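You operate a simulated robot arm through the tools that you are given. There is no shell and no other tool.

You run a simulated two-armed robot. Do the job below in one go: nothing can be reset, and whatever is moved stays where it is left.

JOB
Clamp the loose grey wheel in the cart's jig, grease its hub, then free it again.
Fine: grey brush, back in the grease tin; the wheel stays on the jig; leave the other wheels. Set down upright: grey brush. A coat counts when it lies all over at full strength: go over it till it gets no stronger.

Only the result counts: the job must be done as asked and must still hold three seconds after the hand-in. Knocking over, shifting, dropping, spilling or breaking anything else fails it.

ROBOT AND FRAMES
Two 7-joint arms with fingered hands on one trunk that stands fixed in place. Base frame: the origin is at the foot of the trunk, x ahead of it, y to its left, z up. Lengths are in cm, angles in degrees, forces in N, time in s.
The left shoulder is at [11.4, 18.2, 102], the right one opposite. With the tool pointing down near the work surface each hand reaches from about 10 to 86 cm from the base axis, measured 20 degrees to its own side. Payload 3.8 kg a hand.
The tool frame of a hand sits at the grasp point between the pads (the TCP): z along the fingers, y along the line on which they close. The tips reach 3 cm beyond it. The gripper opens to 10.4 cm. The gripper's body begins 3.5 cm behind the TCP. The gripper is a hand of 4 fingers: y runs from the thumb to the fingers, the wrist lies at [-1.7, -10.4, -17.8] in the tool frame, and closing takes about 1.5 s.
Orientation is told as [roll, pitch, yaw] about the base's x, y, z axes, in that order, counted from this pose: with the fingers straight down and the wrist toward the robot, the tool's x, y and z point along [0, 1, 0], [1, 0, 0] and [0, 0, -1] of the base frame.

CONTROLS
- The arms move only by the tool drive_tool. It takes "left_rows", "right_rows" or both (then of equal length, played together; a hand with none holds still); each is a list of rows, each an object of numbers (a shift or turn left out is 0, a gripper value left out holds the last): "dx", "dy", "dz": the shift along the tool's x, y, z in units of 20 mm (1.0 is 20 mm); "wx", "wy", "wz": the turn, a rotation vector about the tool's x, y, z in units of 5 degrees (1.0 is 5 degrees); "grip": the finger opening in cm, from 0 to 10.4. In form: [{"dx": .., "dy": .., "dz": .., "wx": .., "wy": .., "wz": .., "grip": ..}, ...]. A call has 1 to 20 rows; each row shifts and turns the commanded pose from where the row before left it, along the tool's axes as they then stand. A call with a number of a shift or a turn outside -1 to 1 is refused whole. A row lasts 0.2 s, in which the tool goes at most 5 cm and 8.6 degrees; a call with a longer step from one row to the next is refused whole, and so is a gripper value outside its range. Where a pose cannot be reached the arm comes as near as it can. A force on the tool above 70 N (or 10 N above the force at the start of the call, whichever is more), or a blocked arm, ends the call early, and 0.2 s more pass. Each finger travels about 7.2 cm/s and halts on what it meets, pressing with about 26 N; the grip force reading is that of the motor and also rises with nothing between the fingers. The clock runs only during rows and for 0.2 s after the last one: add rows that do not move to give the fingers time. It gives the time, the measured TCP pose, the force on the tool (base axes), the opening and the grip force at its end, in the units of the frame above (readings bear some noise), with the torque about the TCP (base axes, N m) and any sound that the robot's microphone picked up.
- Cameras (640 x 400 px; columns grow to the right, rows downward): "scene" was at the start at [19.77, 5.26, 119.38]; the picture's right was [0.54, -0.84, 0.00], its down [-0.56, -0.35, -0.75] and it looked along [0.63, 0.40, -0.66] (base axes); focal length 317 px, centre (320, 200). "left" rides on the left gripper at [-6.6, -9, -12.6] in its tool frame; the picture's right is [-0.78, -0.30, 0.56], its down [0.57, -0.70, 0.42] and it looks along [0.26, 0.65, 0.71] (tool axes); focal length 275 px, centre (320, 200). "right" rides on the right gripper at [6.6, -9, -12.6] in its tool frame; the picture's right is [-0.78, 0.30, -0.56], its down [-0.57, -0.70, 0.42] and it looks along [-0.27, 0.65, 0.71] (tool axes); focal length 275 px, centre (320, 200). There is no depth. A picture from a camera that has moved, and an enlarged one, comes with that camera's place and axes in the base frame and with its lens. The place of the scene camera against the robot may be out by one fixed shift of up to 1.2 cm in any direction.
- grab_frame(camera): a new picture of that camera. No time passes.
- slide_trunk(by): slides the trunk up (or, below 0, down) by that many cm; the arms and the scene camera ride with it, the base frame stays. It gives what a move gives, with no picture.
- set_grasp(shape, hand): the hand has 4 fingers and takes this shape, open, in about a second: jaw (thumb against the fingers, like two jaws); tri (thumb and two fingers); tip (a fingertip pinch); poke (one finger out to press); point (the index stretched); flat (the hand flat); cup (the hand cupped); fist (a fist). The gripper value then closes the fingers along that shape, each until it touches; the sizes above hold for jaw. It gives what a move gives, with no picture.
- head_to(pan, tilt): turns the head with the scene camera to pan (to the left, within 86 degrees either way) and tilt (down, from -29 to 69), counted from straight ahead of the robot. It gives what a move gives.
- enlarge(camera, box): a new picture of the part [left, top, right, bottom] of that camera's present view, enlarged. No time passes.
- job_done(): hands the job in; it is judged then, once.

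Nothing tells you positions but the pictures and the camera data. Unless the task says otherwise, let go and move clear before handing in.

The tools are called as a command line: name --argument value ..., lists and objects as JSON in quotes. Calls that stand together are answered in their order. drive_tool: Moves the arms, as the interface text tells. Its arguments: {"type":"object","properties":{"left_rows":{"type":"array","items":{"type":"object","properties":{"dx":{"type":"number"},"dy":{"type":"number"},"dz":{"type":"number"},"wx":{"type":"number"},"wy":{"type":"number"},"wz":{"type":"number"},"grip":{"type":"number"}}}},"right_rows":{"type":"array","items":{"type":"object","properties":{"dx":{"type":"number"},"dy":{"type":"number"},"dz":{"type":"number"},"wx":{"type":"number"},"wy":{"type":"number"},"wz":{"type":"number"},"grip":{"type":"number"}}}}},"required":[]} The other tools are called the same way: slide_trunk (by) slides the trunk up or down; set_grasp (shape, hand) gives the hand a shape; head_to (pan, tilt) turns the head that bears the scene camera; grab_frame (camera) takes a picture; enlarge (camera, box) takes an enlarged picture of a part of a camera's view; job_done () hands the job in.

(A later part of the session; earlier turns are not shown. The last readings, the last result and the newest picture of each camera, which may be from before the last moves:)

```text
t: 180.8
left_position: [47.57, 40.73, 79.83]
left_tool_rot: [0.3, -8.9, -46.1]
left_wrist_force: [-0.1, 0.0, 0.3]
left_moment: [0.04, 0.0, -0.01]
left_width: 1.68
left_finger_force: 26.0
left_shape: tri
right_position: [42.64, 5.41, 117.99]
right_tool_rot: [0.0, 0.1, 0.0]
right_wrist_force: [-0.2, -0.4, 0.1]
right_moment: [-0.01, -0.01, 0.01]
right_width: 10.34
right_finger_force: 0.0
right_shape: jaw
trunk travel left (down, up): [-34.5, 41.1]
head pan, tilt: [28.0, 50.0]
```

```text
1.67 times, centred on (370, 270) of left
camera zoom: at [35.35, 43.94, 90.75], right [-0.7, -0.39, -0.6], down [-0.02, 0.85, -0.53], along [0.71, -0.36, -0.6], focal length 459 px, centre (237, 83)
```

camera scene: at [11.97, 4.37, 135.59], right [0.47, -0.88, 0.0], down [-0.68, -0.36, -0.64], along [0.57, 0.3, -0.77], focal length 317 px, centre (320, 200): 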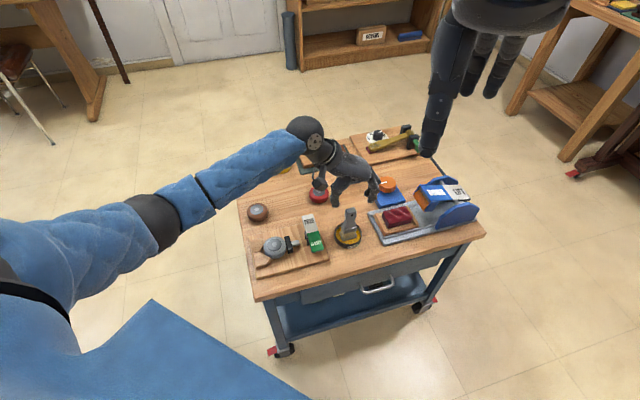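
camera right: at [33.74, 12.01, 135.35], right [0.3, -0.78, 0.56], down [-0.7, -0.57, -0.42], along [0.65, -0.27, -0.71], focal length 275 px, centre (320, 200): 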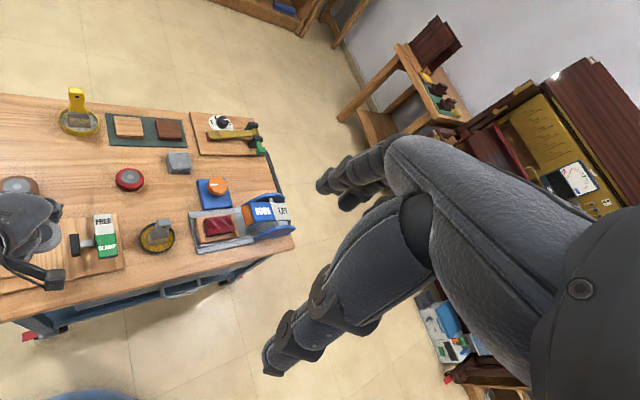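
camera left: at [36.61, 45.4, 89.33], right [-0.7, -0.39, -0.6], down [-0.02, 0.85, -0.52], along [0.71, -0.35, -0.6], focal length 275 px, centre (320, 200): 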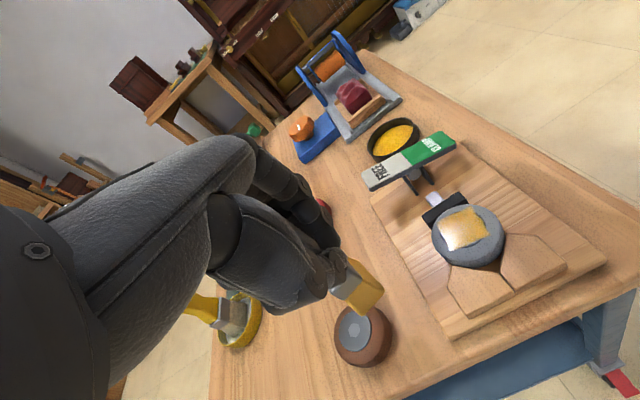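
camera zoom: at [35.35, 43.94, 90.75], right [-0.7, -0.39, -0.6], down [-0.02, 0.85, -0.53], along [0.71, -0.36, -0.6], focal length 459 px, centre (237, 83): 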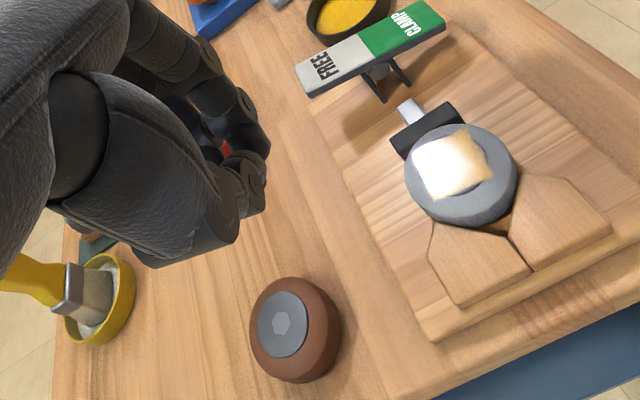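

The brush is no longer in the hand; it slipped out during that pass. I need to find it at once.

grab_frame --camera "scene"

grab_frame --camera "left"

grab_frame --camera "right"

```text
taken
camera scene: at [11.98, 4.35, 135.59], right [0.47, -0.88, 0.0], down [-0.68, -0.36, -0.64], along [0.57, 0.3, -0.77], focal length 317 px, centre (320, 200)
```

scene: 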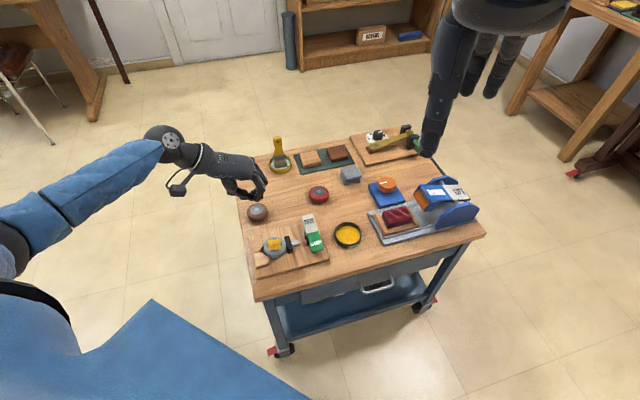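

```text
taken
camera left: at [35.35, 43.94, 90.75], right [-0.7, -0.39, -0.6], down [-0.02, 0.85, -0.53], along [0.71, -0.36, -0.6], focal length 275 px, centre (320, 200)
```

left: 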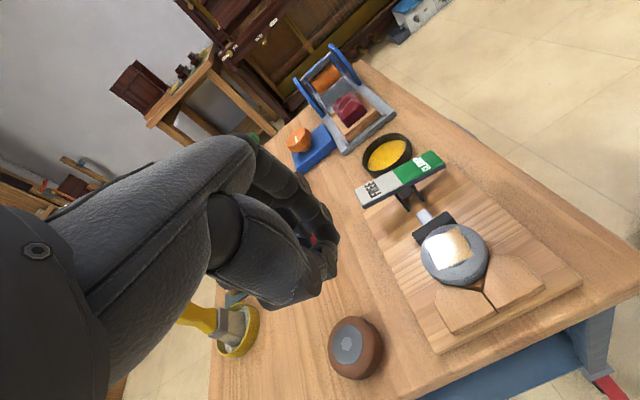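

```text
taken
camera right: at [33.72, 11.99, 130.36], right [0.3, -0.78, 0.56], down [-0.7, -0.57, -0.42], along [0.65, -0.27, -0.71], focal length 275 px, centre (320, 200)
```

right: 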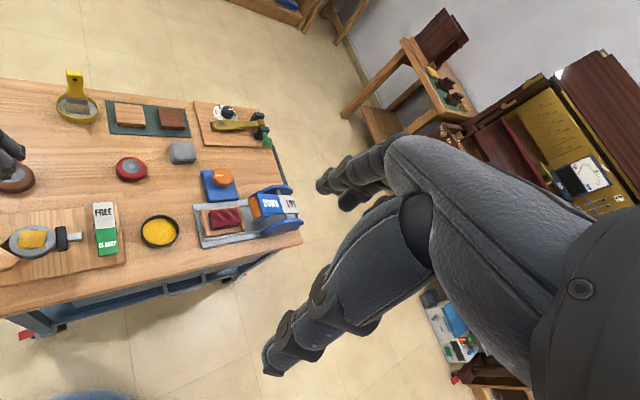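

Not on the cart top. I'm searching the floor around the near-left corner.

head_to --pan 50 --tilt 55

grab_frame --camera "scene"

head_to --pan 20 --tilt 66

grab_frame --camera "scene"

```text
t: 181.7
left_position: [47.67, 40.65, 79.84]
left_tool_rot: [0.3, -8.9, -46.1]
left_wrist_force: [0.0, 0.2, -0.1]
left_moment: [-0.02, -0.01, -0.01]
left_width: 1.7
left_finger_force: 25.7
left_shape: tri
right_position: [42.66, 5.43, 117.83]
right_tool_rot: [-0.1, 0.1, 0.0]
right_wrist_force: [0.3, 0.4, -0.1]
right_moment: [-0.02, -0.01, -0.02]
right_width: 10.35
right_finger_force: 0.2
right_shape: jaw
trunk travel left (down, up): [-34.5, 41.1]
head pan, tilt: [50.0, 55.0]
```

```text
taken
camera scene: at [9.82, 6.25, 134.94], right [0.77, -0.64, 0.0], down [-0.53, -0.63, -0.57], along [0.37, 0.44, -0.82], focal length 317 px, centre (320, 200)
```

scene: 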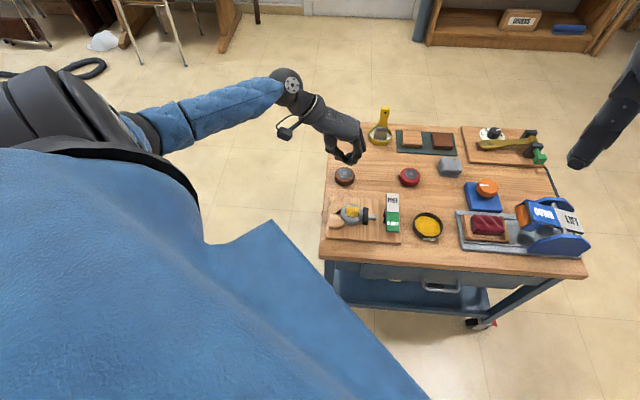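

```text
t: 182.6
left_position: [47.68, 40.85, 79.86]
left_tool_rot: [0.3, -8.9, -46.0]
left_wrist_force: [0.3, 0.4, 0.1]
left_moment: [0.02, -0.01, -0.02]
left_width: 1.68
left_finger_force: 26.5
left_shape: tri
right_position: [42.72, 5.45, 117.96]
right_tool_rot: [0.1, -0.1, 0.0]
right_wrist_force: [-0.5, -0.3, 0.7]
right_moment: [-0.04, -0.02, 0.0]
right_width: 10.34
right_finger_force: 0.0
right_shape: jaw
trunk travel left (down, up): [-34.5, 41.1]
head pan, tilt: [20.0, 66.0]
```

```text
taken
camera scene: at [10.77, 2.77, 133.67], right [0.34, -0.94, 0.0], down [-0.86, -0.31, -0.41], along [0.38, 0.14, -0.91], focal length 317 px, centre (320, 200)
```

scene: 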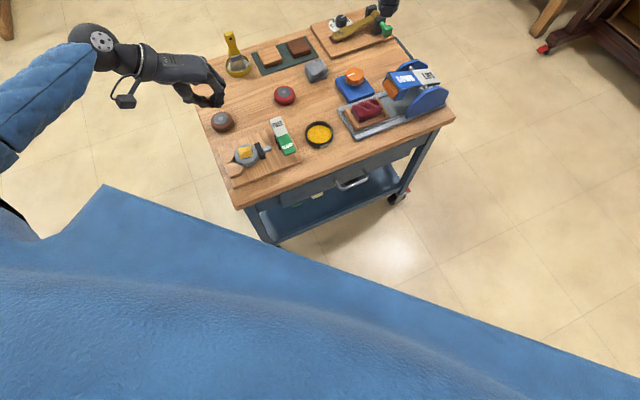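

enlarge --camera "scene" --box '[200, 130, 420, 260]'

enlarge --camera "scene" --box '[60, 100, 280, 240]'

enlarge --camera "right" --box '[0, 200, 320, 400]'

enlarge --camera "left" --box '[180, 200, 640, 400]'

```text
2.91 times, centred on (310, 195) of scene
camera zoom: at [10.77, 2.77, 133.67], right [0.34, -0.94, 0.0], down [-0.86, -0.31, -0.41], along [0.38, 0.14, -0.91], focal length 924 px, centre (349, 214)
```

zoom: 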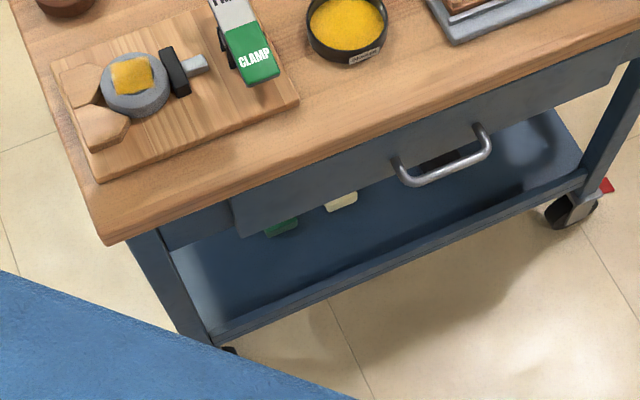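

```text
2.86 times, centred on (170, 170) of scene
camera zoom: at [10.77, 2.77, 133.67], right [0.34, -0.94, 0.0], down [-0.86, -0.31, -0.41], along [0.38, 0.14, -0.91], focal length 907 px, centre (749, 286)
```

zoom: 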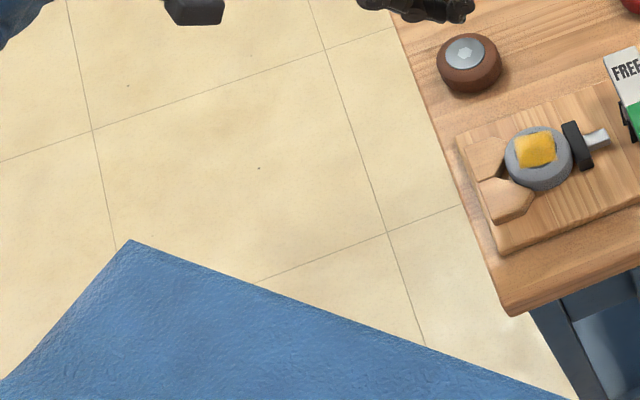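

```text
2.00 times, centred on (160, 300) of right
camera zoom: at [33.73, 11.99, 130.36], right [0.3, -0.78, 0.56], down [-0.7, -0.57, -0.42], along [0.65, -0.27, -0.71], focal length 551 px, centre (640, 0)
```

zoom: 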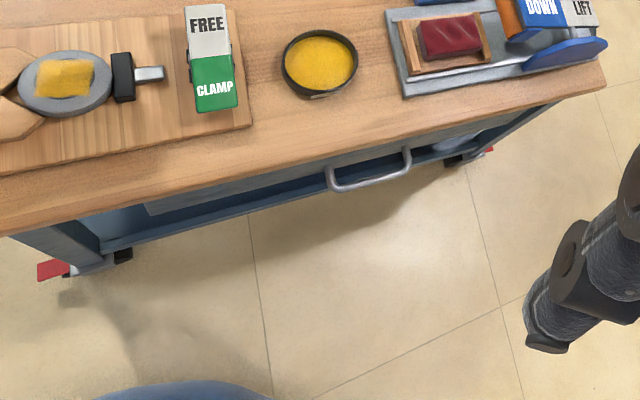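

```text
1.39 times, centred on (410, 300) of left
camera zoom: at [35.34, 43.94, 90.76], right [-0.7, -0.39, -0.6], down [-0.02, 0.85, -0.52], along [0.71, -0.35, -0.6], focal length 383 px, centre (195, 61)
```

zoom: 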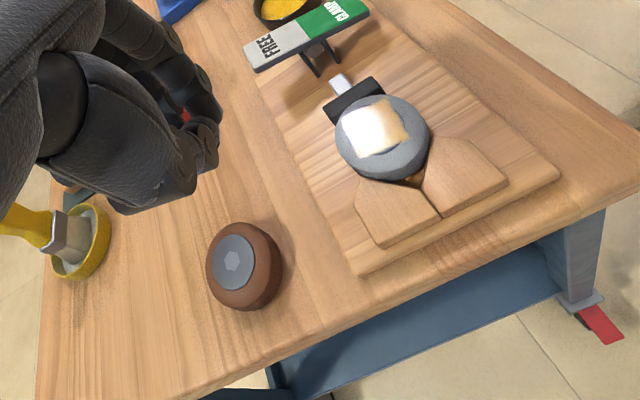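

Only the two original items are on the lower shelf. I'll tip the right hand's camera downward in free air to search the floor in front of the cart.

drive_tool --right_rows '[{"wx": 1}, {"wx": 1}, {"wx": 1}, {"wx": 1}, {"wx": 1}, {"wx": 1}, {"wx": 1}, {}]'

grab_frame --camera "right"

grab_frame --camera "scene"

```text
t: 184.4
left_position: [47.63, 40.76, 79.8]
left_tool_rot: [0.3, -8.9, -46.1]
left_wrist_force: [0.3, 0.0, -0.1]
left_moment: [0.01, 0.0, 0.03]
left_width: 1.68
left_finger_force: 26.0
left_shape: tri
right_position: [42.67, 5.42, 118.0]
right_tool_rot: [0.0, 35.1, 0.0]
right_wrist_force: [0.1, 0.2, -0.8]
right_moment: [0.01, 0.0, -0.01]
right_width: 10.39
right_finger_force: 0.1
right_shape: jaw
trunk travel left (down, up): [-34.5, 41.1]
head pan, tilt: [20.0, 66.0]
```

```text
taken
camera right: at [42.56, 12.02, 133.27], right [0.56, -0.78, 0.29], down [-0.82, -0.57, 0.06], along [0.12, -0.26, -0.96], focal length 275 px, centre (320, 200)
```

right: 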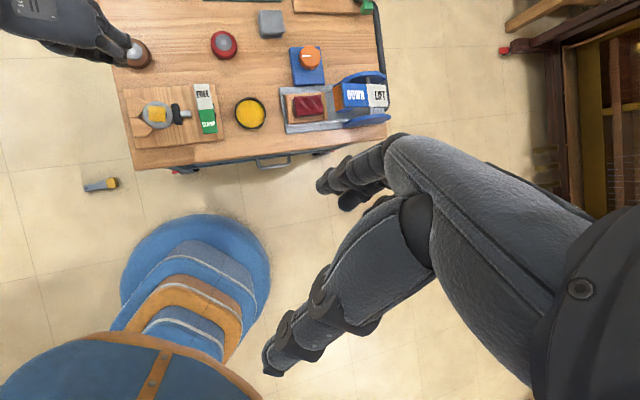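

```text
taken
camera scene: at [10.75, 2.76, 133.67], right [0.34, -0.94, 0.0], down [-0.86, -0.31, -0.41], along [0.38, 0.14, -0.91], focal length 317 px, centre (320, 200)
```

scene: 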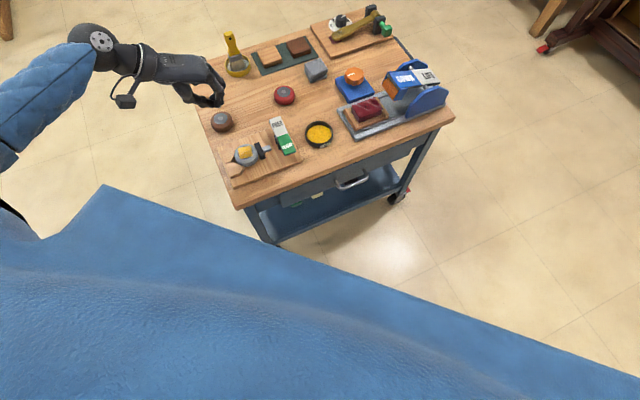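

Found: the brush lies on the floor at the robot's left, near (11, 56). I'll check its exact place with the head camera too.

head_to --pan 80 --tilt 60

grab_frame --camera "scene"

enlarge --camera "right" --box '[60, 150, 160, 220]'

```text
t: 185.7
left_position: [47.67, 40.81, 79.74]
left_tool_rot: [0.2, -9.0, -46.2]
left_wrist_force: [-0.9, 0.4, -0.4]
left_moment: [0.0, 0.01, 0.03]
left_width: 1.7
left_finger_force: 26.4
left_shape: tri
right_position: [42.77, 5.55, 117.87]
right_tool_rot: [0.0, 35.0, 0.0]
right_wrist_force: [-0.4, 0.0, -0.2]
right_moment: [0.01, -0.01, 0.0]
right_width: 10.36
right_finger_force: 0.1
right_shape: jaw
trunk travel left (down, up): [-34.5, 41.1]
head pan, tilt: [80.0, 60.0]
```

```text
taken
camera scene: at [6.35, 7.3, 134.33], right [0.98, -0.17, 0.0], down [-0.15, -0.85, -0.5], along [0.09, 0.49, -0.87], focal length 317 px, centre (320, 200)
```

scene: 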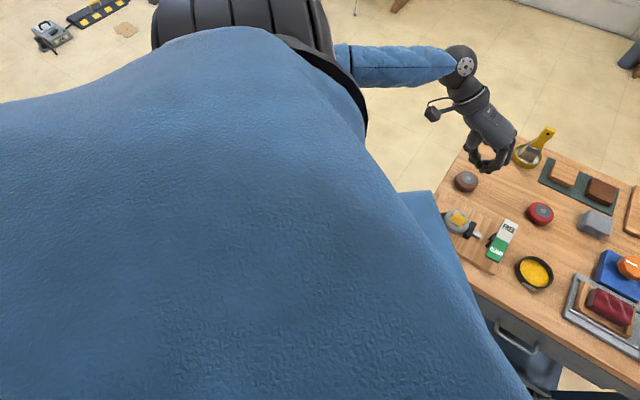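

```text
5.71 times, centred on (110, 185) of right
camera zoom: at [42.57, 12.03, 133.25], right [0.56, -0.78, 0.29], down [-0.82, -0.57, 0.05], along [0.12, -0.26, -0.96], focal length 1573 px, centre (1520, 286)
```

zoom: 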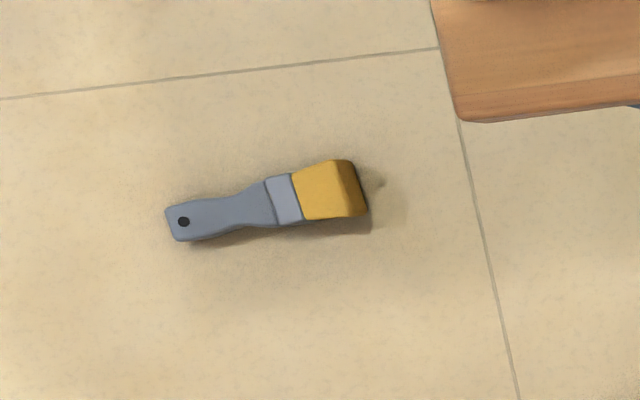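

The brush lies flat on the floor: handle end ≈(7, 59), bristle end ≈(15.5, 51). I must try to fetch it. First I bring the left hand level and well out to the left, away from the cart.

drive_tool --left_rows '[{"wx": 0.6, "dz": -0.5}, {"wx": 0.6, "dz": -0.5}, {"wx": 0.6, "dz": -0.5}, {"dx": -0.067, "dy": -0.957}, {"dx": -0.067, "dy": -0.957}, {"dx": -0.067, "dy": -0.957}, {"dx": -0.067, "dy": -0.957}, {"dx": -0.067, "dy": -0.957}, {"dx": -0.067, "dy": -0.957}, {"dx": -0.067, "dy": -0.957}, {"dx": -0.067, "dy": -0.957}, {"dx": -0.067, "dy": -0.957}, {"dx": -0.067, "dy": -0.957}, {"dx": -0.067, "dy": -0.957}, {"dx": -0.067, "dy": -0.957}, {"dx": -0.067, "dy": -0.957}, {"dx": -0.067, "dy": -0.957}, {}]'

grab_frame --camera "right"

grab_frame --camera "left"

```text
t: 189.5
left_position: [27.63, 58.82, 82.76]
left_tool_rot: [0.2, 0.1, -46.1]
left_wrist_force: [-0.7, 0.2, -1.1]
left_moment: [-0.01, -0.01, 0.0]
left_width: 1.67
left_finger_force: 26.4
left_shape: tri
right_position: [42.66, 5.49, 117.91]
right_tool_rot: [-0.1, 35.0, 0.1]
right_wrist_force: [-0.6, -0.3, 0.1]
right_moment: [0.0, -0.01, 0.01]
right_width: 10.37
right_finger_force: 0.2
right_shape: jaw
trunk travel left (down, up): [-34.5, 41.1]
head pan, tilt: [80.0, 60.0]
```

```text
taken
camera right: at [42.57, 12.02, 133.25], right [0.56, -0.78, 0.29], down [-0.82, -0.57, 0.05], along [0.12, -0.26, -0.96], focal length 275 px, centre (320, 200)
```

right: 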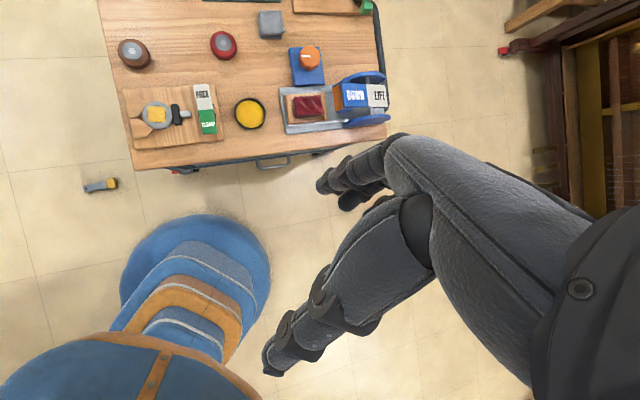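

```text
taken
camera left: at [16.66, 60.66, 95.22], right [-0.76, -0.32, -0.56], down [-0.07, 0.9, -0.42], along [0.64, -0.28, -0.71], focal length 275 px, centre (320, 200)
```

left: 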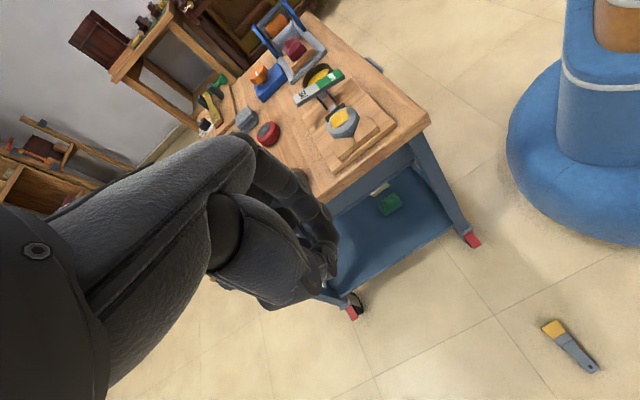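

Both cameras agree on the brush's place. I'm turning the hand outward (toward yaw +90) here in free space to prepare for a long reach down to the left.

drive_tool --left_rows '[{"wz": -1}, {"wz": -1}, {"wz": -1}, {"wz": -1}, {"wz": -1}, {"wz": -1}, {"wz": -1}, {"wz": -1}, {"wz": -1}, {"wz": -1}, {"wz": -1}, {"wz": -1}, {"wz": -1}, {"wz": -1}, {}]'

drive_tool --left_rows '[{"wz": -1}, {"wz": -1}, {"wz": -1}, {"wz": -1}, {"wz": -1}, {"wz": -1}, {"wz": -1}, {"wz": -1}, {"wz": -1}, {"wz": -1}, {"wz": -1}, {"wz": -1}, {"wz": -1}, {}]'

set_grasp --hand "left" --shape "point"

grab_frame --camera "left"

grab_frame --camera "right"

grab_frame --camera "scene"

```text
t: 192.7
left_position: [27.73, 58.8, 82.73]
left_tool_rot: [0.2, -0.3, 24.0]
left_wrist_force: [0.4, 1.8, -0.7]
left_moment: [-0.02, 0.0, 0.04]
left_width: 1.69
left_finger_force: 25.9
left_shape: tri
right_position: [42.7, 5.41, 117.8]
right_tool_rot: [0.0, 35.0, 0.1]
right_wrist_force: [0.4, -0.2, 0.2]
right_moment: [0.0, -0.03, 0.0]
right_width: 10.36
right_finger_force: 0.0
right_shape: jaw
trunk travel left (down, up): [-34.5, 41.1]
head pan, tilt: [80.0, 60.0]
```

```text
t: 195.7
left_position: [27.59, 58.81, 82.99]
left_tool_rot: [-0.1, -0.4, 89.1]
left_wrist_force: [-0.3, -0.9, 0.3]
left_moment: [0.02, 0.02, -0.02]
left_width: 1.67
left_finger_force: 25.8
left_shape: tri
right_position: [42.64, 5.49, 117.86]
right_tool_rot: [0.1, 35.0, 0.1]
right_wrist_force: [0.9, 0.4, 0.6]
right_moment: [-0.01, 0.0, 0.02]
right_width: 10.38
right_finger_force: 0.1
right_shape: jaw
trunk travel left (down, up): [-34.5, 41.1]
head pan, tilt: [80.0, 60.0]
```

```text
t: 196.6
left_position: [27.72, 58.87, 82.84]
left_tool_rot: [-0.1, -0.3, 88.9]
left_wrist_force: [-0.4, 0.4, 0.4]
left_moment: [-0.01, -0.03, -0.01]
left_width: 9.58
left_finger_force: 0.2
left_shape: point
right_position: [42.69, 5.46, 117.85]
right_tool_rot: [0.0, 35.0, -0.1]
right_wrist_force: [-0.8, 0.7, -0.5]
right_moment: [0.01, 0.01, 0.0]
right_width: 10.37
right_finger_force: 0.0
right_shape: jaw
trunk travel left (down, up): [-34.5, 41.1]
head pan, tilt: [80.0, 60.0]
```

```text
taken
camera left: at [34.05, 49.64, 95.38], right [0.77, -0.31, -0.56], down [-0.58, -0.69, -0.43], along [-0.25, 0.66, -0.71], focal length 275 px, centre (320, 200)
```

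left: 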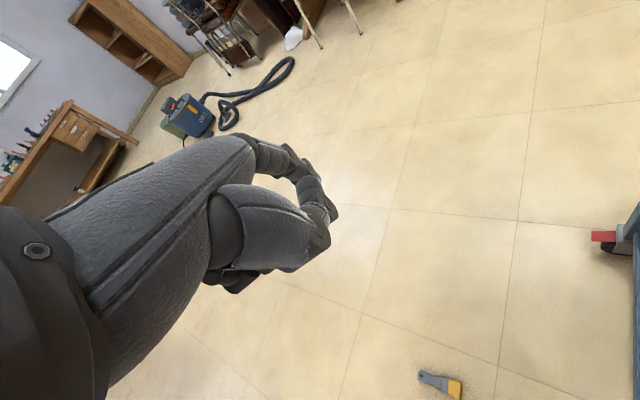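

```text
taken
camera right: at [42.57, 12.02, 133.25], right [0.56, -0.78, 0.29], down [-0.82, -0.57, 0.05], along [0.12, -0.26, -0.96], focal length 275 px, centre (320, 200)
```

right: 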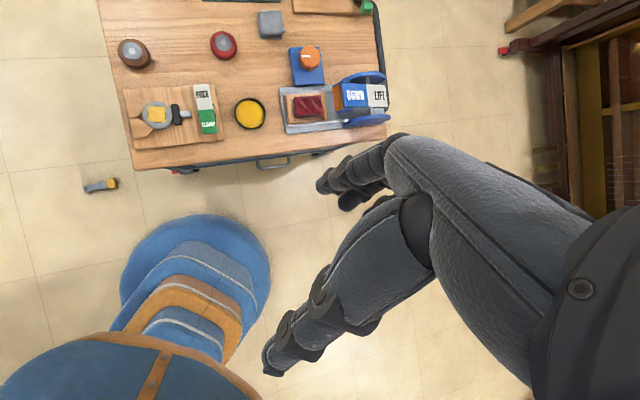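

```text
taken
camera scene: at [6.34, 7.29, 134.33], right [0.98, -0.17, 0.0], down [-0.15, -0.85, -0.5], along [0.09, 0.49, -0.87], focal length 317 px, centre (320, 200)
```

scene: 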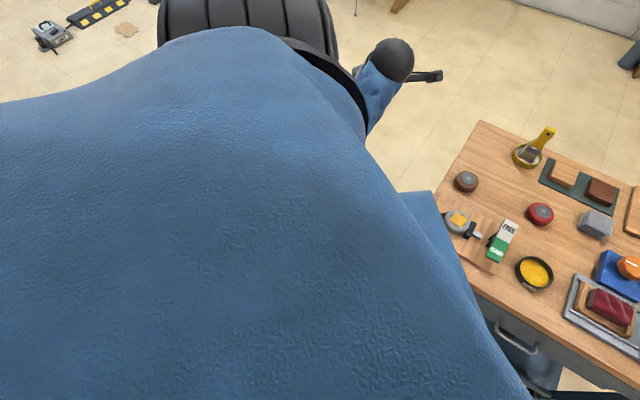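

I'm lowering the trunk in steps, watching clearances.

slide_trunk --by -17

grab_frame --camera "right"

grab_frame --camera "left"

grab_frame --camera "scene"

```text
t: 198.5
left_position: [27.61, 58.77, 66.02]
left_tool_rot: [-0.2, -0.4, 88.9]
left_wrist_force: [0.0, -0.3, 0.2]
left_moment: [-0.01, 0.01, 0.02]
left_width: 9.58
left_finger_force: 0.1
left_shape: point
right_position: [42.68, 5.52, 100.95]
right_tool_rot: [0.1, 34.9, 0.0]
right_wrist_force: [-0.4, -0.4, -0.1]
right_moment: [-0.01, -0.03, 0.01]
right_width: 10.37
right_finger_force: 0.0
right_shape: jaw
trunk travel left (down, up): [-17.5, 58.1]
head pan, tilt: [80.0, 60.0]
```

```text
taken
camera right: at [42.49, 11.97, 116.33], right [0.56, -0.78, 0.29], down [-0.82, -0.57, 0.05], along [0.12, -0.26, -0.96], focal length 275 px, centre (320, 200)
```

right: 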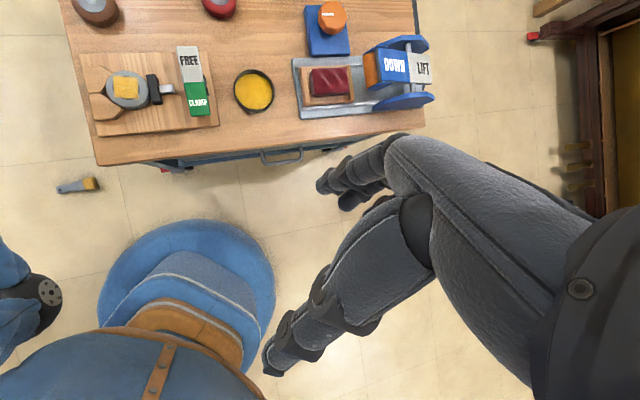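

```text
taken
camera left: at [34.05, 49.66, 78.44], right [0.77, -0.31, -0.56], down [-0.58, -0.69, -0.43], along [-0.25, 0.66, -0.71], focal length 275 px, centre (320, 200)
```

left: 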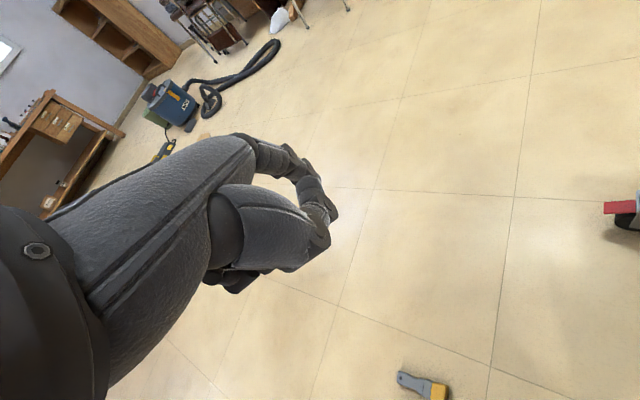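

```text
taken
camera scene: at [13.8, 7.29, 116.91], right [0.98, -0.17, 0.0], down [-0.15, -0.85, -0.5], along [0.09, 0.49, -0.87], focal length 317 px, centre (320, 200)
```

scene: 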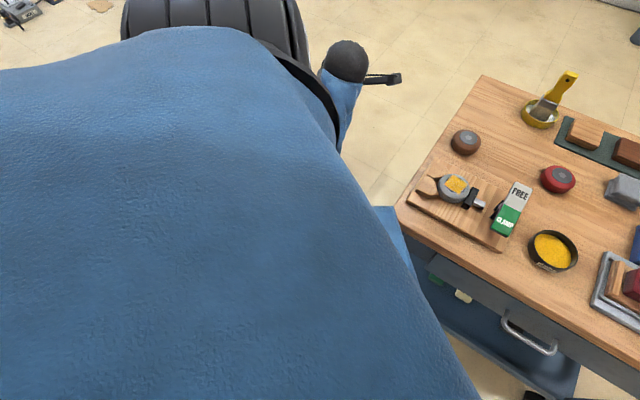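

slide_trunk --by -17.5

grab_frame --camera "right"

grab_frame --camera "left"

grab_frame --camera "scene"

```text
t: 200.5
left_position: [27.65, 58.9, 48.45]
left_tool_rot: [-0.1, -0.4, 88.9]
left_wrist_force: [-0.5, -0.3, 1.2]
left_moment: [-0.02, 0.0, 0.01]
left_width: 9.62
left_finger_force: 0.1
left_shape: point
right_position: [42.58, 5.5, 83.49]
right_tool_rot: [0.0, 35.0, 0.0]
right_wrist_force: [1.1, -0.1, -0.2]
right_moment: [0.02, -0.01, 0.0]
right_width: 10.36
right_finger_force: 0.1
right_shape: jaw
trunk travel left (down, up): [0.0, 75.6]
head pan, tilt: [80.0, 60.0]
```

```text
taken
camera right: at [42.49, 11.97, 98.81], right [0.56, -0.78, 0.29], down [-0.82, -0.57, 0.05], along [0.12, -0.26, -0.96], focal length 275 px, centre (320, 200)
```

right: 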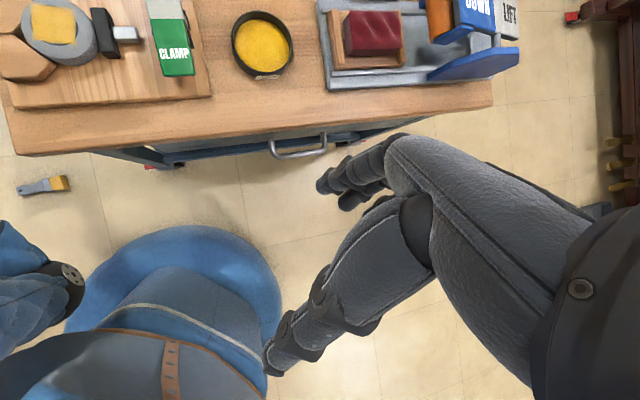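

```text
taken
camera left: at [34.05, 49.67, 60.91], right [0.77, -0.31, -0.56], down [-0.58, -0.69, -0.43], along [-0.25, 0.66, -0.71], focal length 275 px, centre (320, 200)
```

left: 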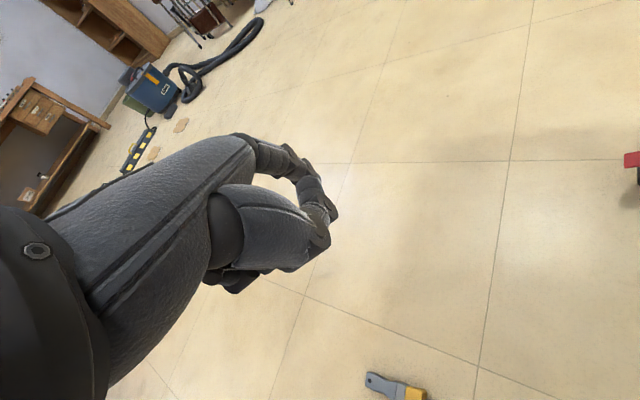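

```text
taken
camera scene: at [24.53, 7.29, 98.24], right [0.98, -0.17, 0.0], down [-0.15, -0.85, -0.5], along [0.09, 0.49, -0.87], focal length 317 px, centre (320, 200)
```

scene: 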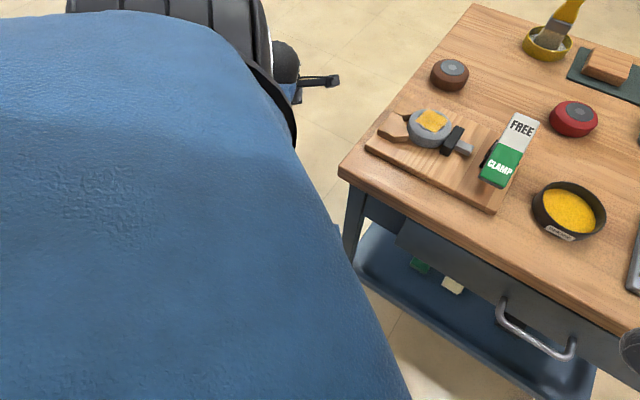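

At the lowest trunk position the bristle end is right at the edge of my reach estimate. I'll check whether a "flat" hand extends further than the other shapes.

set_grasp --hand "left" --shape "flat"

grab_frame --camera "left"

set_grasp --hand "left" --shape "poke"

grab_frame --camera "left"

```text
t: 201.4
left_position: [27.64, 58.89, 48.42]
left_tool_rot: [-0.1, -0.3, 88.9]
left_wrist_force: [0.6, -0.7, 0.0]
left_moment: [-0.04, -0.04, 0.0]
left_width: 9.6
left_finger_force: 0.1
left_shape: flat
right_position: [42.79, 5.44, 83.36]
right_tool_rot: [0.1, 35.0, -0.1]
right_wrist_force: [0.3, -0.4, 0.7]
right_moment: [-0.05, 0.02, -0.01]
right_width: 10.38
right_finger_force: 0.1
right_shape: jaw
trunk travel left (down, up): [0.0, 75.6]
head pan, tilt: [80.0, 60.0]
```

```text
taken
camera left: at [34.07, 49.67, 60.87], right [0.77, -0.31, -0.56], down [-0.58, -0.69, -0.43], along [-0.25, 0.66, -0.71], focal length 275 px, centre (320, 200)
```

left: 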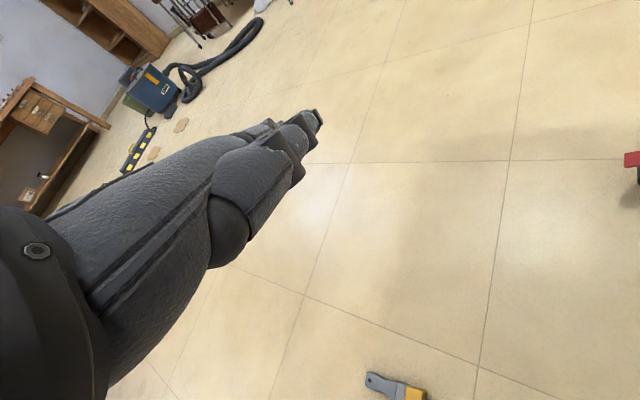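

```text
t: 202.3
left_position: [27.7, 58.81, 48.44]
left_tool_rot: [0.0, -0.3, 88.8]
left_wrist_force: [-0.7, -0.1, -0.2]
left_moment: [-0.02, 0.0, 0.01]
left_width: 0.0
left_finger_force: 0.1
left_shape: poke
right_position: [42.73, 5.32, 83.31]
right_tool_rot: [0.0, 34.9, 0.0]
right_wrist_force: [0.0, -0.6, 0.2]
right_moment: [-0.02, -0.01, 0.01]
right_width: 10.4
right_finger_force: 0.1
right_shape: jaw
trunk travel left (down, up): [0.0, 75.6]
head pan, tilt: [80.0, 60.0]
```

```text
taken
camera left: at [34.08, 49.67, 60.87], right [0.77, -0.31, -0.56], down [-0.58, -0.69, -0.43], along [-0.25, 0.66, -0.71], focal length 275 px, centre (320, 200)
```

left: 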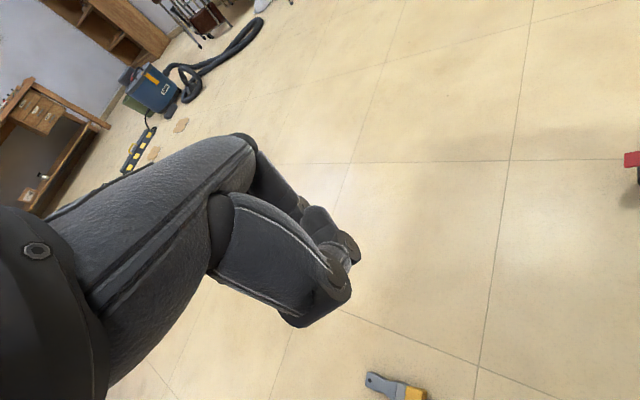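

The flat hand reaches a couple of cm further than poke. First I'll try poke, moving above the bristle end and checking how low I can get.

drive_tool --left_rows '[{"dx": 0.434, "dy": -0.282, "dz": 0.9}, {"dx": 0.434, "dy": -0.282, "dz": 0.9}, {"dx": 0.434, "dy": -0.282, "dz": 0.9}, {"dx": 0.434, "dy": -0.282, "dz": 0.9}, {"dx": 0.434, "dy": -0.282, "dz": 0.9}, {"dx": 0.434, "dy": -0.282, "dz": 0.9}, {"dx": 0.434, "dy": -0.282, "dz": 0.9}, {"dx": 0.434, "dy": -0.282, "dz": 0.9}, {"dx": 0.434, "dy": -0.282, "dz": 0.9}, {"dx": 0.434, "dy": -0.282, "dz": 0.9}, {"dx": 0.434, "dy": -0.282, "dz": 0.9}, {"dx": 0.434, "dy": -0.282, "dz": 0.9}, {"dx": 0.434, "dy": -0.282, "dz": 0.9}, {"dx": 0.434, "dy": -0.282, "dz": 0.9}, {"dx": 0.434, "dy": -0.282, "dz": 0.9}, {}]'

grab_frame --camera "left"

grab_frame --camera "right"

```text
t: 203.8
left_position: [27.94, 61.93, 42.63]
left_tool_rot: [-5.6, -9.1, 87.2]
left_wrist_force: [1.2, -0.1, 0.0]
left_moment: [0.0, 0.04, 0.01]
left_width: 0.0
left_finger_force: 0.0
left_shape: poke
right_position: [42.8, 5.37, 83.45]
right_tool_rot: [0.0, 35.0, 0.1]
right_wrist_force: [-0.6, 0.7, 0.1]
right_moment: [0.0, 0.03, 0.02]
right_width: 10.37
right_finger_force: 0.1
right_shape: jaw
trunk travel left (down, up): [0.0, 75.6]
head pan, tilt: [80.0, 60.0]
stopped in row 7 (left hand): the arm was blocked; the commanded pose is now the measured one
```

```text
taken
camera left: at [32.73, 50.75, 54.12], right [0.81, -0.26, -0.52], down [-0.56, -0.59, -0.58], along [-0.16, 0.77, -0.62], focal length 275 px, centre (320, 200)
```

left: 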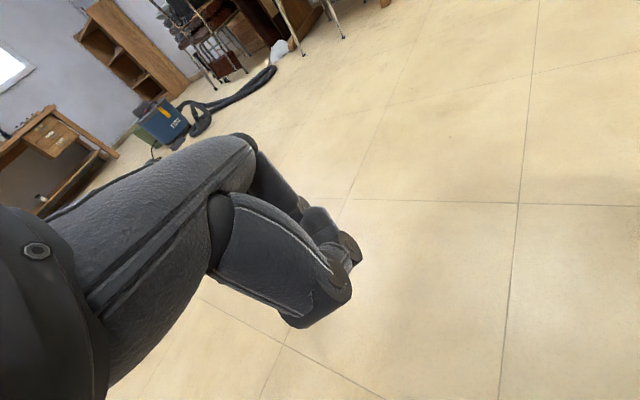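

```text
taken
camera right: at [42.55, 11.97, 98.75], right [0.56, -0.78, 0.29], down [-0.82, -0.57, 0.05], along [0.12, -0.26, -0.96], focal length 275 px, centre (320, 200)
```

right: 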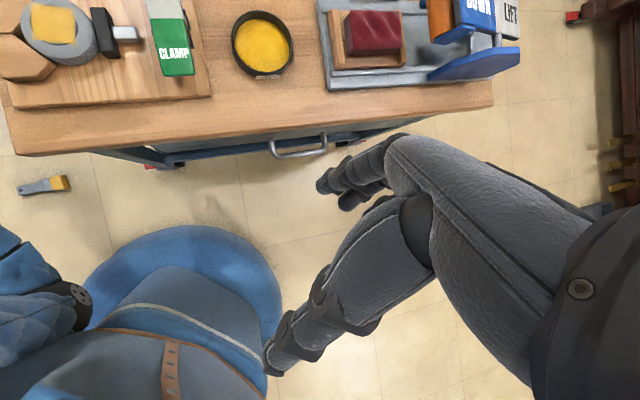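

The elbow is catching near the torso when the arm folds inward. I'll go out to the left first so the arm stretches, then swing down along the stretched arc.

drive_tool --left_rows '[{"dx": 0.41, "dy": 0.767, "dz": 0.337, "wx": 0.3, "wy": 0.187}, {"dx": 0.41, "dy": 0.767, "dz": 0.337, "wx": 0.3, "wy": 0.187}, {"dx": 0.41, "dy": 0.767, "dz": 0.337, "wx": 0.3, "wy": 0.187}, {"dx": 0.41, "dy": 0.767, "dz": 0.337, "wx": 0.3, "wy": 0.187}, {"dx": 0.41, "dy": 0.767, "dz": 0.337, "wx": 0.3, "wy": 0.187}, {"dx": 0.41, "dy": 0.767, "dz": 0.337, "wx": 0.3, "wy": 0.187}, {}]'

grab_frame --camera "right"

```text
t: 205.4
left_position: [23.65, 71.42, 38.62]
left_tool_rot: [0.1, 0.3, 86.9]
left_wrist_force: [-0.2, 0.6, 0.1]
left_moment: [0.01, 0.02, -0.01]
left_width: 0.0
left_finger_force: 0.1
left_shape: poke
right_position: [42.72, 5.37, 83.39]
right_tool_rot: [0.0, 35.0, 0.0]
right_wrist_force: [0.7, 0.1, 0.7]
right_moment: [0.01, -0.01, 0.07]
right_width: 10.36
right_finger_force: 0.0
right_shape: jaw
trunk travel left (down, up): [0.0, 75.6]
head pan, tilt: [80.0, 60.0]
```

```text
taken
camera right: at [42.56, 11.99, 98.74], right [0.56, -0.78, 0.29], down [-0.82, -0.57, 0.05], along [0.12, -0.26, -0.96], focal length 275 px, centre (320, 200)
```

right: 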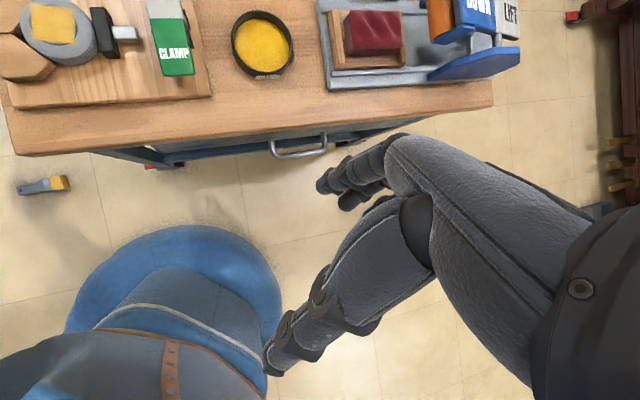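

drive_tool --left_rows '[{"dx": 0.168, "dy": -0.279, "dz": 0.93}, {"dx": 0.168, "dy": -0.279, "dz": 0.93}, {"dx": 0.168, "dy": -0.279, "dz": 0.93}, {"dx": 0.168, "dy": -0.279, "dz": 0.93}, {"dx": 0.168, "dy": -0.279, "dz": 0.93}, {"dx": 0.168, "dy": -0.279, "dz": 0.93}, {"dx": 0.168, "dy": -0.279, "dz": 0.93}, {"dx": 0.168, "dy": -0.279, "dz": 0.93}, {"dx": 0.168, "dy": -0.279, "dz": 0.93}, {"dx": 0.168, "dy": -0.279, "dz": 0.93}, {}]'

grab_frame --camera "left"

grab_frame --camera "right"

```text
t: 207.8
left_position: [19.66, 66.05, 20.16]
left_tool_rot: [0.2, 0.4, 86.9]
left_wrist_force: [0.3, 0.0, -0.3]
left_moment: [0.01, -0.02, 0.0]
left_width: 0.0
left_finger_force: 0.1
left_shape: poke
right_position: [42.74, 5.47, 83.26]
right_tool_rot: [0.0, 34.9, 0.0]
right_wrist_force: [0.1, 0.1, -0.2]
right_moment: [0.0, 0.01, 0.01]
right_width: 10.36
right_finger_force: 0.1
right_shape: jaw
trunk travel left (down, up): [0.0, 75.6]
head pan, tilt: [80.0, 60.0]
```

```text
taken
camera left: at [25.88, 56.81, 32.72], right [0.76, -0.34, -0.56], down [-0.61, -0.67, -0.42], along [-0.23, 0.66, -0.72], focal length 275 px, centre (320, 200)
```

left: 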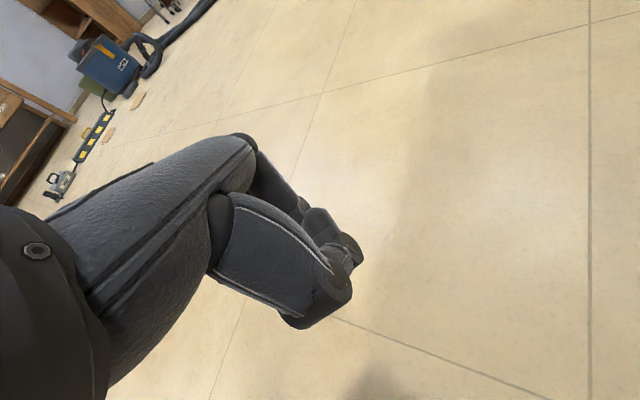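

```text
taken
camera right: at [42.56, 11.98, 98.74], right [0.56, -0.78, 0.29], down [-0.82, -0.57, 0.05], along [0.12, -0.26, -0.96], focal length 275 px, centre (320, 200)
```

right: 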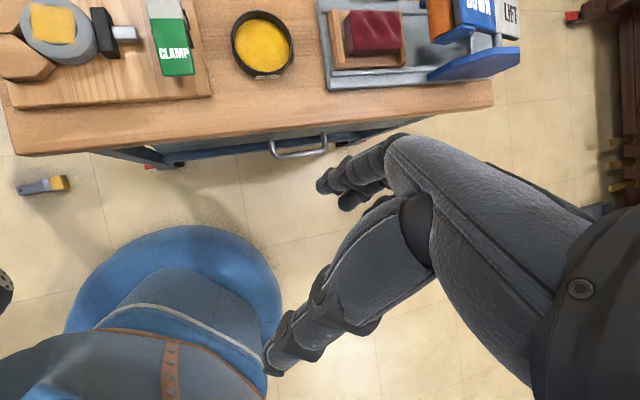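

The hand is now at (19.7, 66, 20.2), fully tracking. I continue down toward the bristle end to see how low it can go.

drive_tool --left_rows '[{"dx": 0.2, "dy": -0.6, "dz": 0.5}, {"dx": 0.2, "dy": -0.6, "dz": 0.5}, {"dx": 0.2, "dy": -0.6, "dz": 0.5}, {"dx": 0.2, "dy": -0.6, "dz": 0.5}, {"dx": 0.2, "dy": -0.6, "dz": 0.5}, {"dx": 0.2, "dy": -0.6, "dz": 0.5}, {"dx": 0.2, "dy": -0.6, "dz": 0.5}, {"dx": 0.2, "dy": -0.6, "dz": 0.5}, {"dx": 0.2, "dy": -0.6, "dz": 0.5}, {"dx": 0.2, "dy": -0.6, "dz": 0.5}, {"dx": 0.2, "dy": -0.3, "dz": 0.5}, {}]'

grab_frame --camera "left"

grab_frame --camera "right"

```text
t: 210.4
left_position: [14.63, 53.61, 9.39]
left_tool_rot: [0.3, 0.4, 86.9]
left_wrist_force: [0.2, -1.0, -0.1]
left_moment: [0.01, 0.0, -0.01]
left_width: 0.0
left_finger_force: 0.0
left_shape: poke
right_position: [42.77, 5.42, 83.32]
right_tool_rot: [0.0, 35.0, 0.0]
right_wrist_force: [0.6, 0.8, 0.1]
right_moment: [-0.02, -0.01, -0.02]
right_width: 10.38
right_finger_force: 0.0
right_shape: jaw
trunk travel left (down, up): [0.0, 75.6]
head pan, tilt: [80.0, 60.0]
```

```text
taken
camera left: at [20.81, 44.27, 21.87], right [0.76, -0.34, -0.56], down [-0.61, -0.67, -0.42], along [-0.23, 0.66, -0.72], focal length 275 px, centre (320, 200)
```

left: 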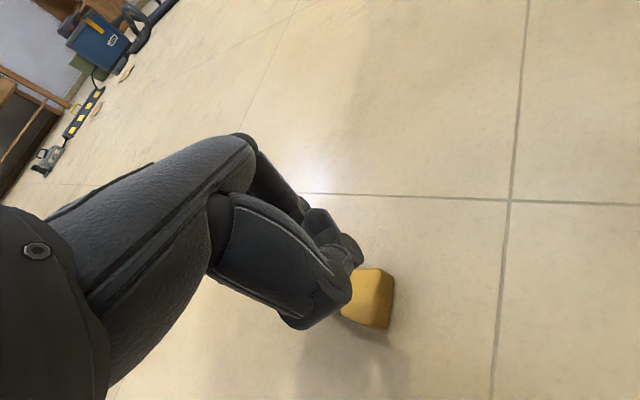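

```text
taken
camera right: at [42.56, 11.98, 98.74], right [0.56, -0.78, 0.29], down [-0.82, -0.57, 0.05], along [0.12, -0.26, -0.96], focal length 275 px, centre (320, 200)
```

right: 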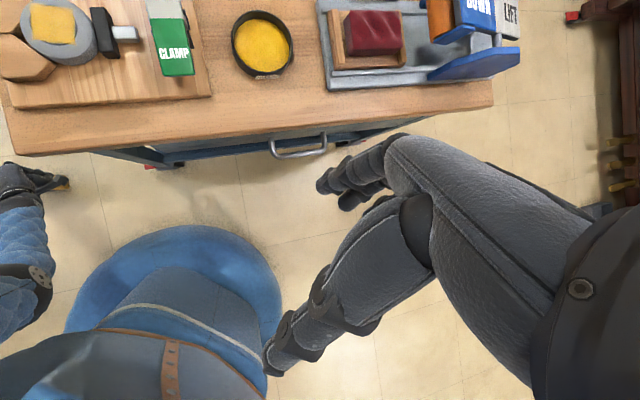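

The hand reaches (14.6, 53.6, 9.4), right over the brush. To grasp it I still need about 8 cm less distance, so I'll press on the bristle block and drag the brush toward me. I'm moving over the bristles and lowering.

drive_tool --left_rows '[{"dy": -0.6}, {"dy": -0.6}, {"dz": 0.4}, {"dz": 0.4}, {"dz": 0.4}, {"dz": 0.2}, {}]'

grab_frame --camera "left"

```text
t: 212.0
left_position: [14.47, 51.14, 6.69]
left_tool_rot: [0.2, 0.2, 87.0]
left_wrist_force: [0.7, 0.0, -0.6]
left_moment: [0.0, 0.0, -0.01]
left_width: 0.01
left_finger_force: 0.0
left_shape: poke
right_position: [42.72, 5.39, 83.34]
right_tool_rot: [0.0, 35.0, 0.1]
right_wrist_force: [0.2, 0.5, -0.5]
right_moment: [0.02, -0.02, -0.03]
right_width: 10.35
right_finger_force: 0.0
right_shape: jaw
trunk travel left (down, up): [0.0, 75.6]
head pan, tilt: [80.0, 60.0]
```

```text
taken
camera left: at [20.68, 41.88, 19.16], right [0.76, -0.34, -0.56], down [-0.61, -0.67, -0.42], along [-0.23, 0.66, -0.72], focal length 275 px, centre (320, 200)
```

left: 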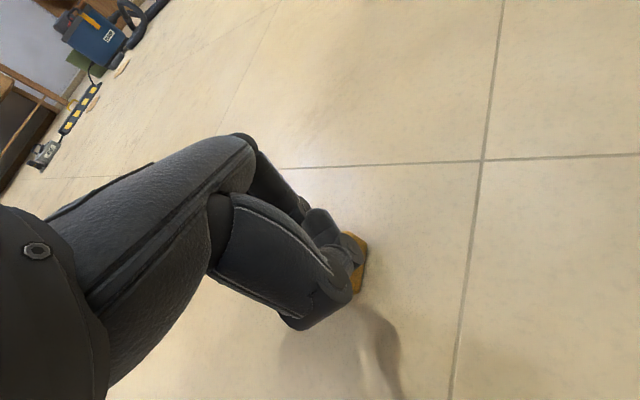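

drive_tool --left_rows '[{"dz": 0.15}, {"dz": 0.15}, {"dz": 0.15}, {}]'

enlarge --camera "left" --box '[270, 180, 430, 340]'

```text
t: 213.0
left_position: [14.48, 51.13, 6.34]
left_tool_rot: [0.2, 0.3, 86.8]
left_wrist_force: [0.3, 1.0, 0.1]
left_moment: [0.01, 0.0, 0.0]
left_width: 0.0
left_finger_force: 0.1
left_shape: poke
left hand out of reach, approached as far as the arm can: row 2, 3
right_position: [42.79, 5.34, 83.26]
right_tool_rot: [0.0, 34.9, -0.1]
right_wrist_force: [-0.1, 0.0, 0.3]
right_moment: [-0.02, 0.02, 0.0]
right_width: 10.39
right_finger_force: 0.1
right_shape: jaw
trunk travel left (down, up): [0.0, 75.6]
head pan, tilt: [80.0, 60.0]
```

```text
2.50 times, centred on (350, 260) of left
camera zoom: at [20.65, 41.8, 18.9], right [0.76, -0.34, -0.56], down [-0.61, -0.67, -0.42], along [-0.23, 0.66, -0.72], focal length 688 px, centre (245, 50)
```

zoom: 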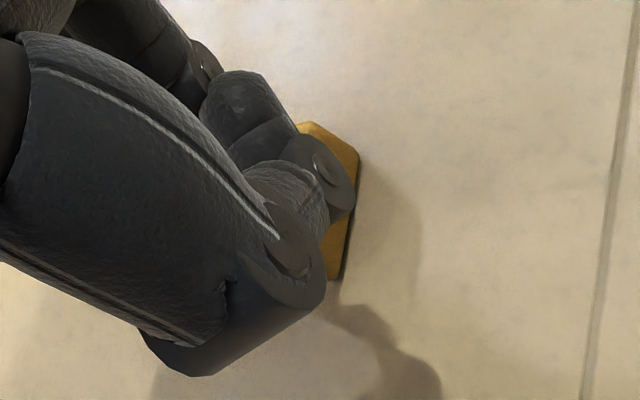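

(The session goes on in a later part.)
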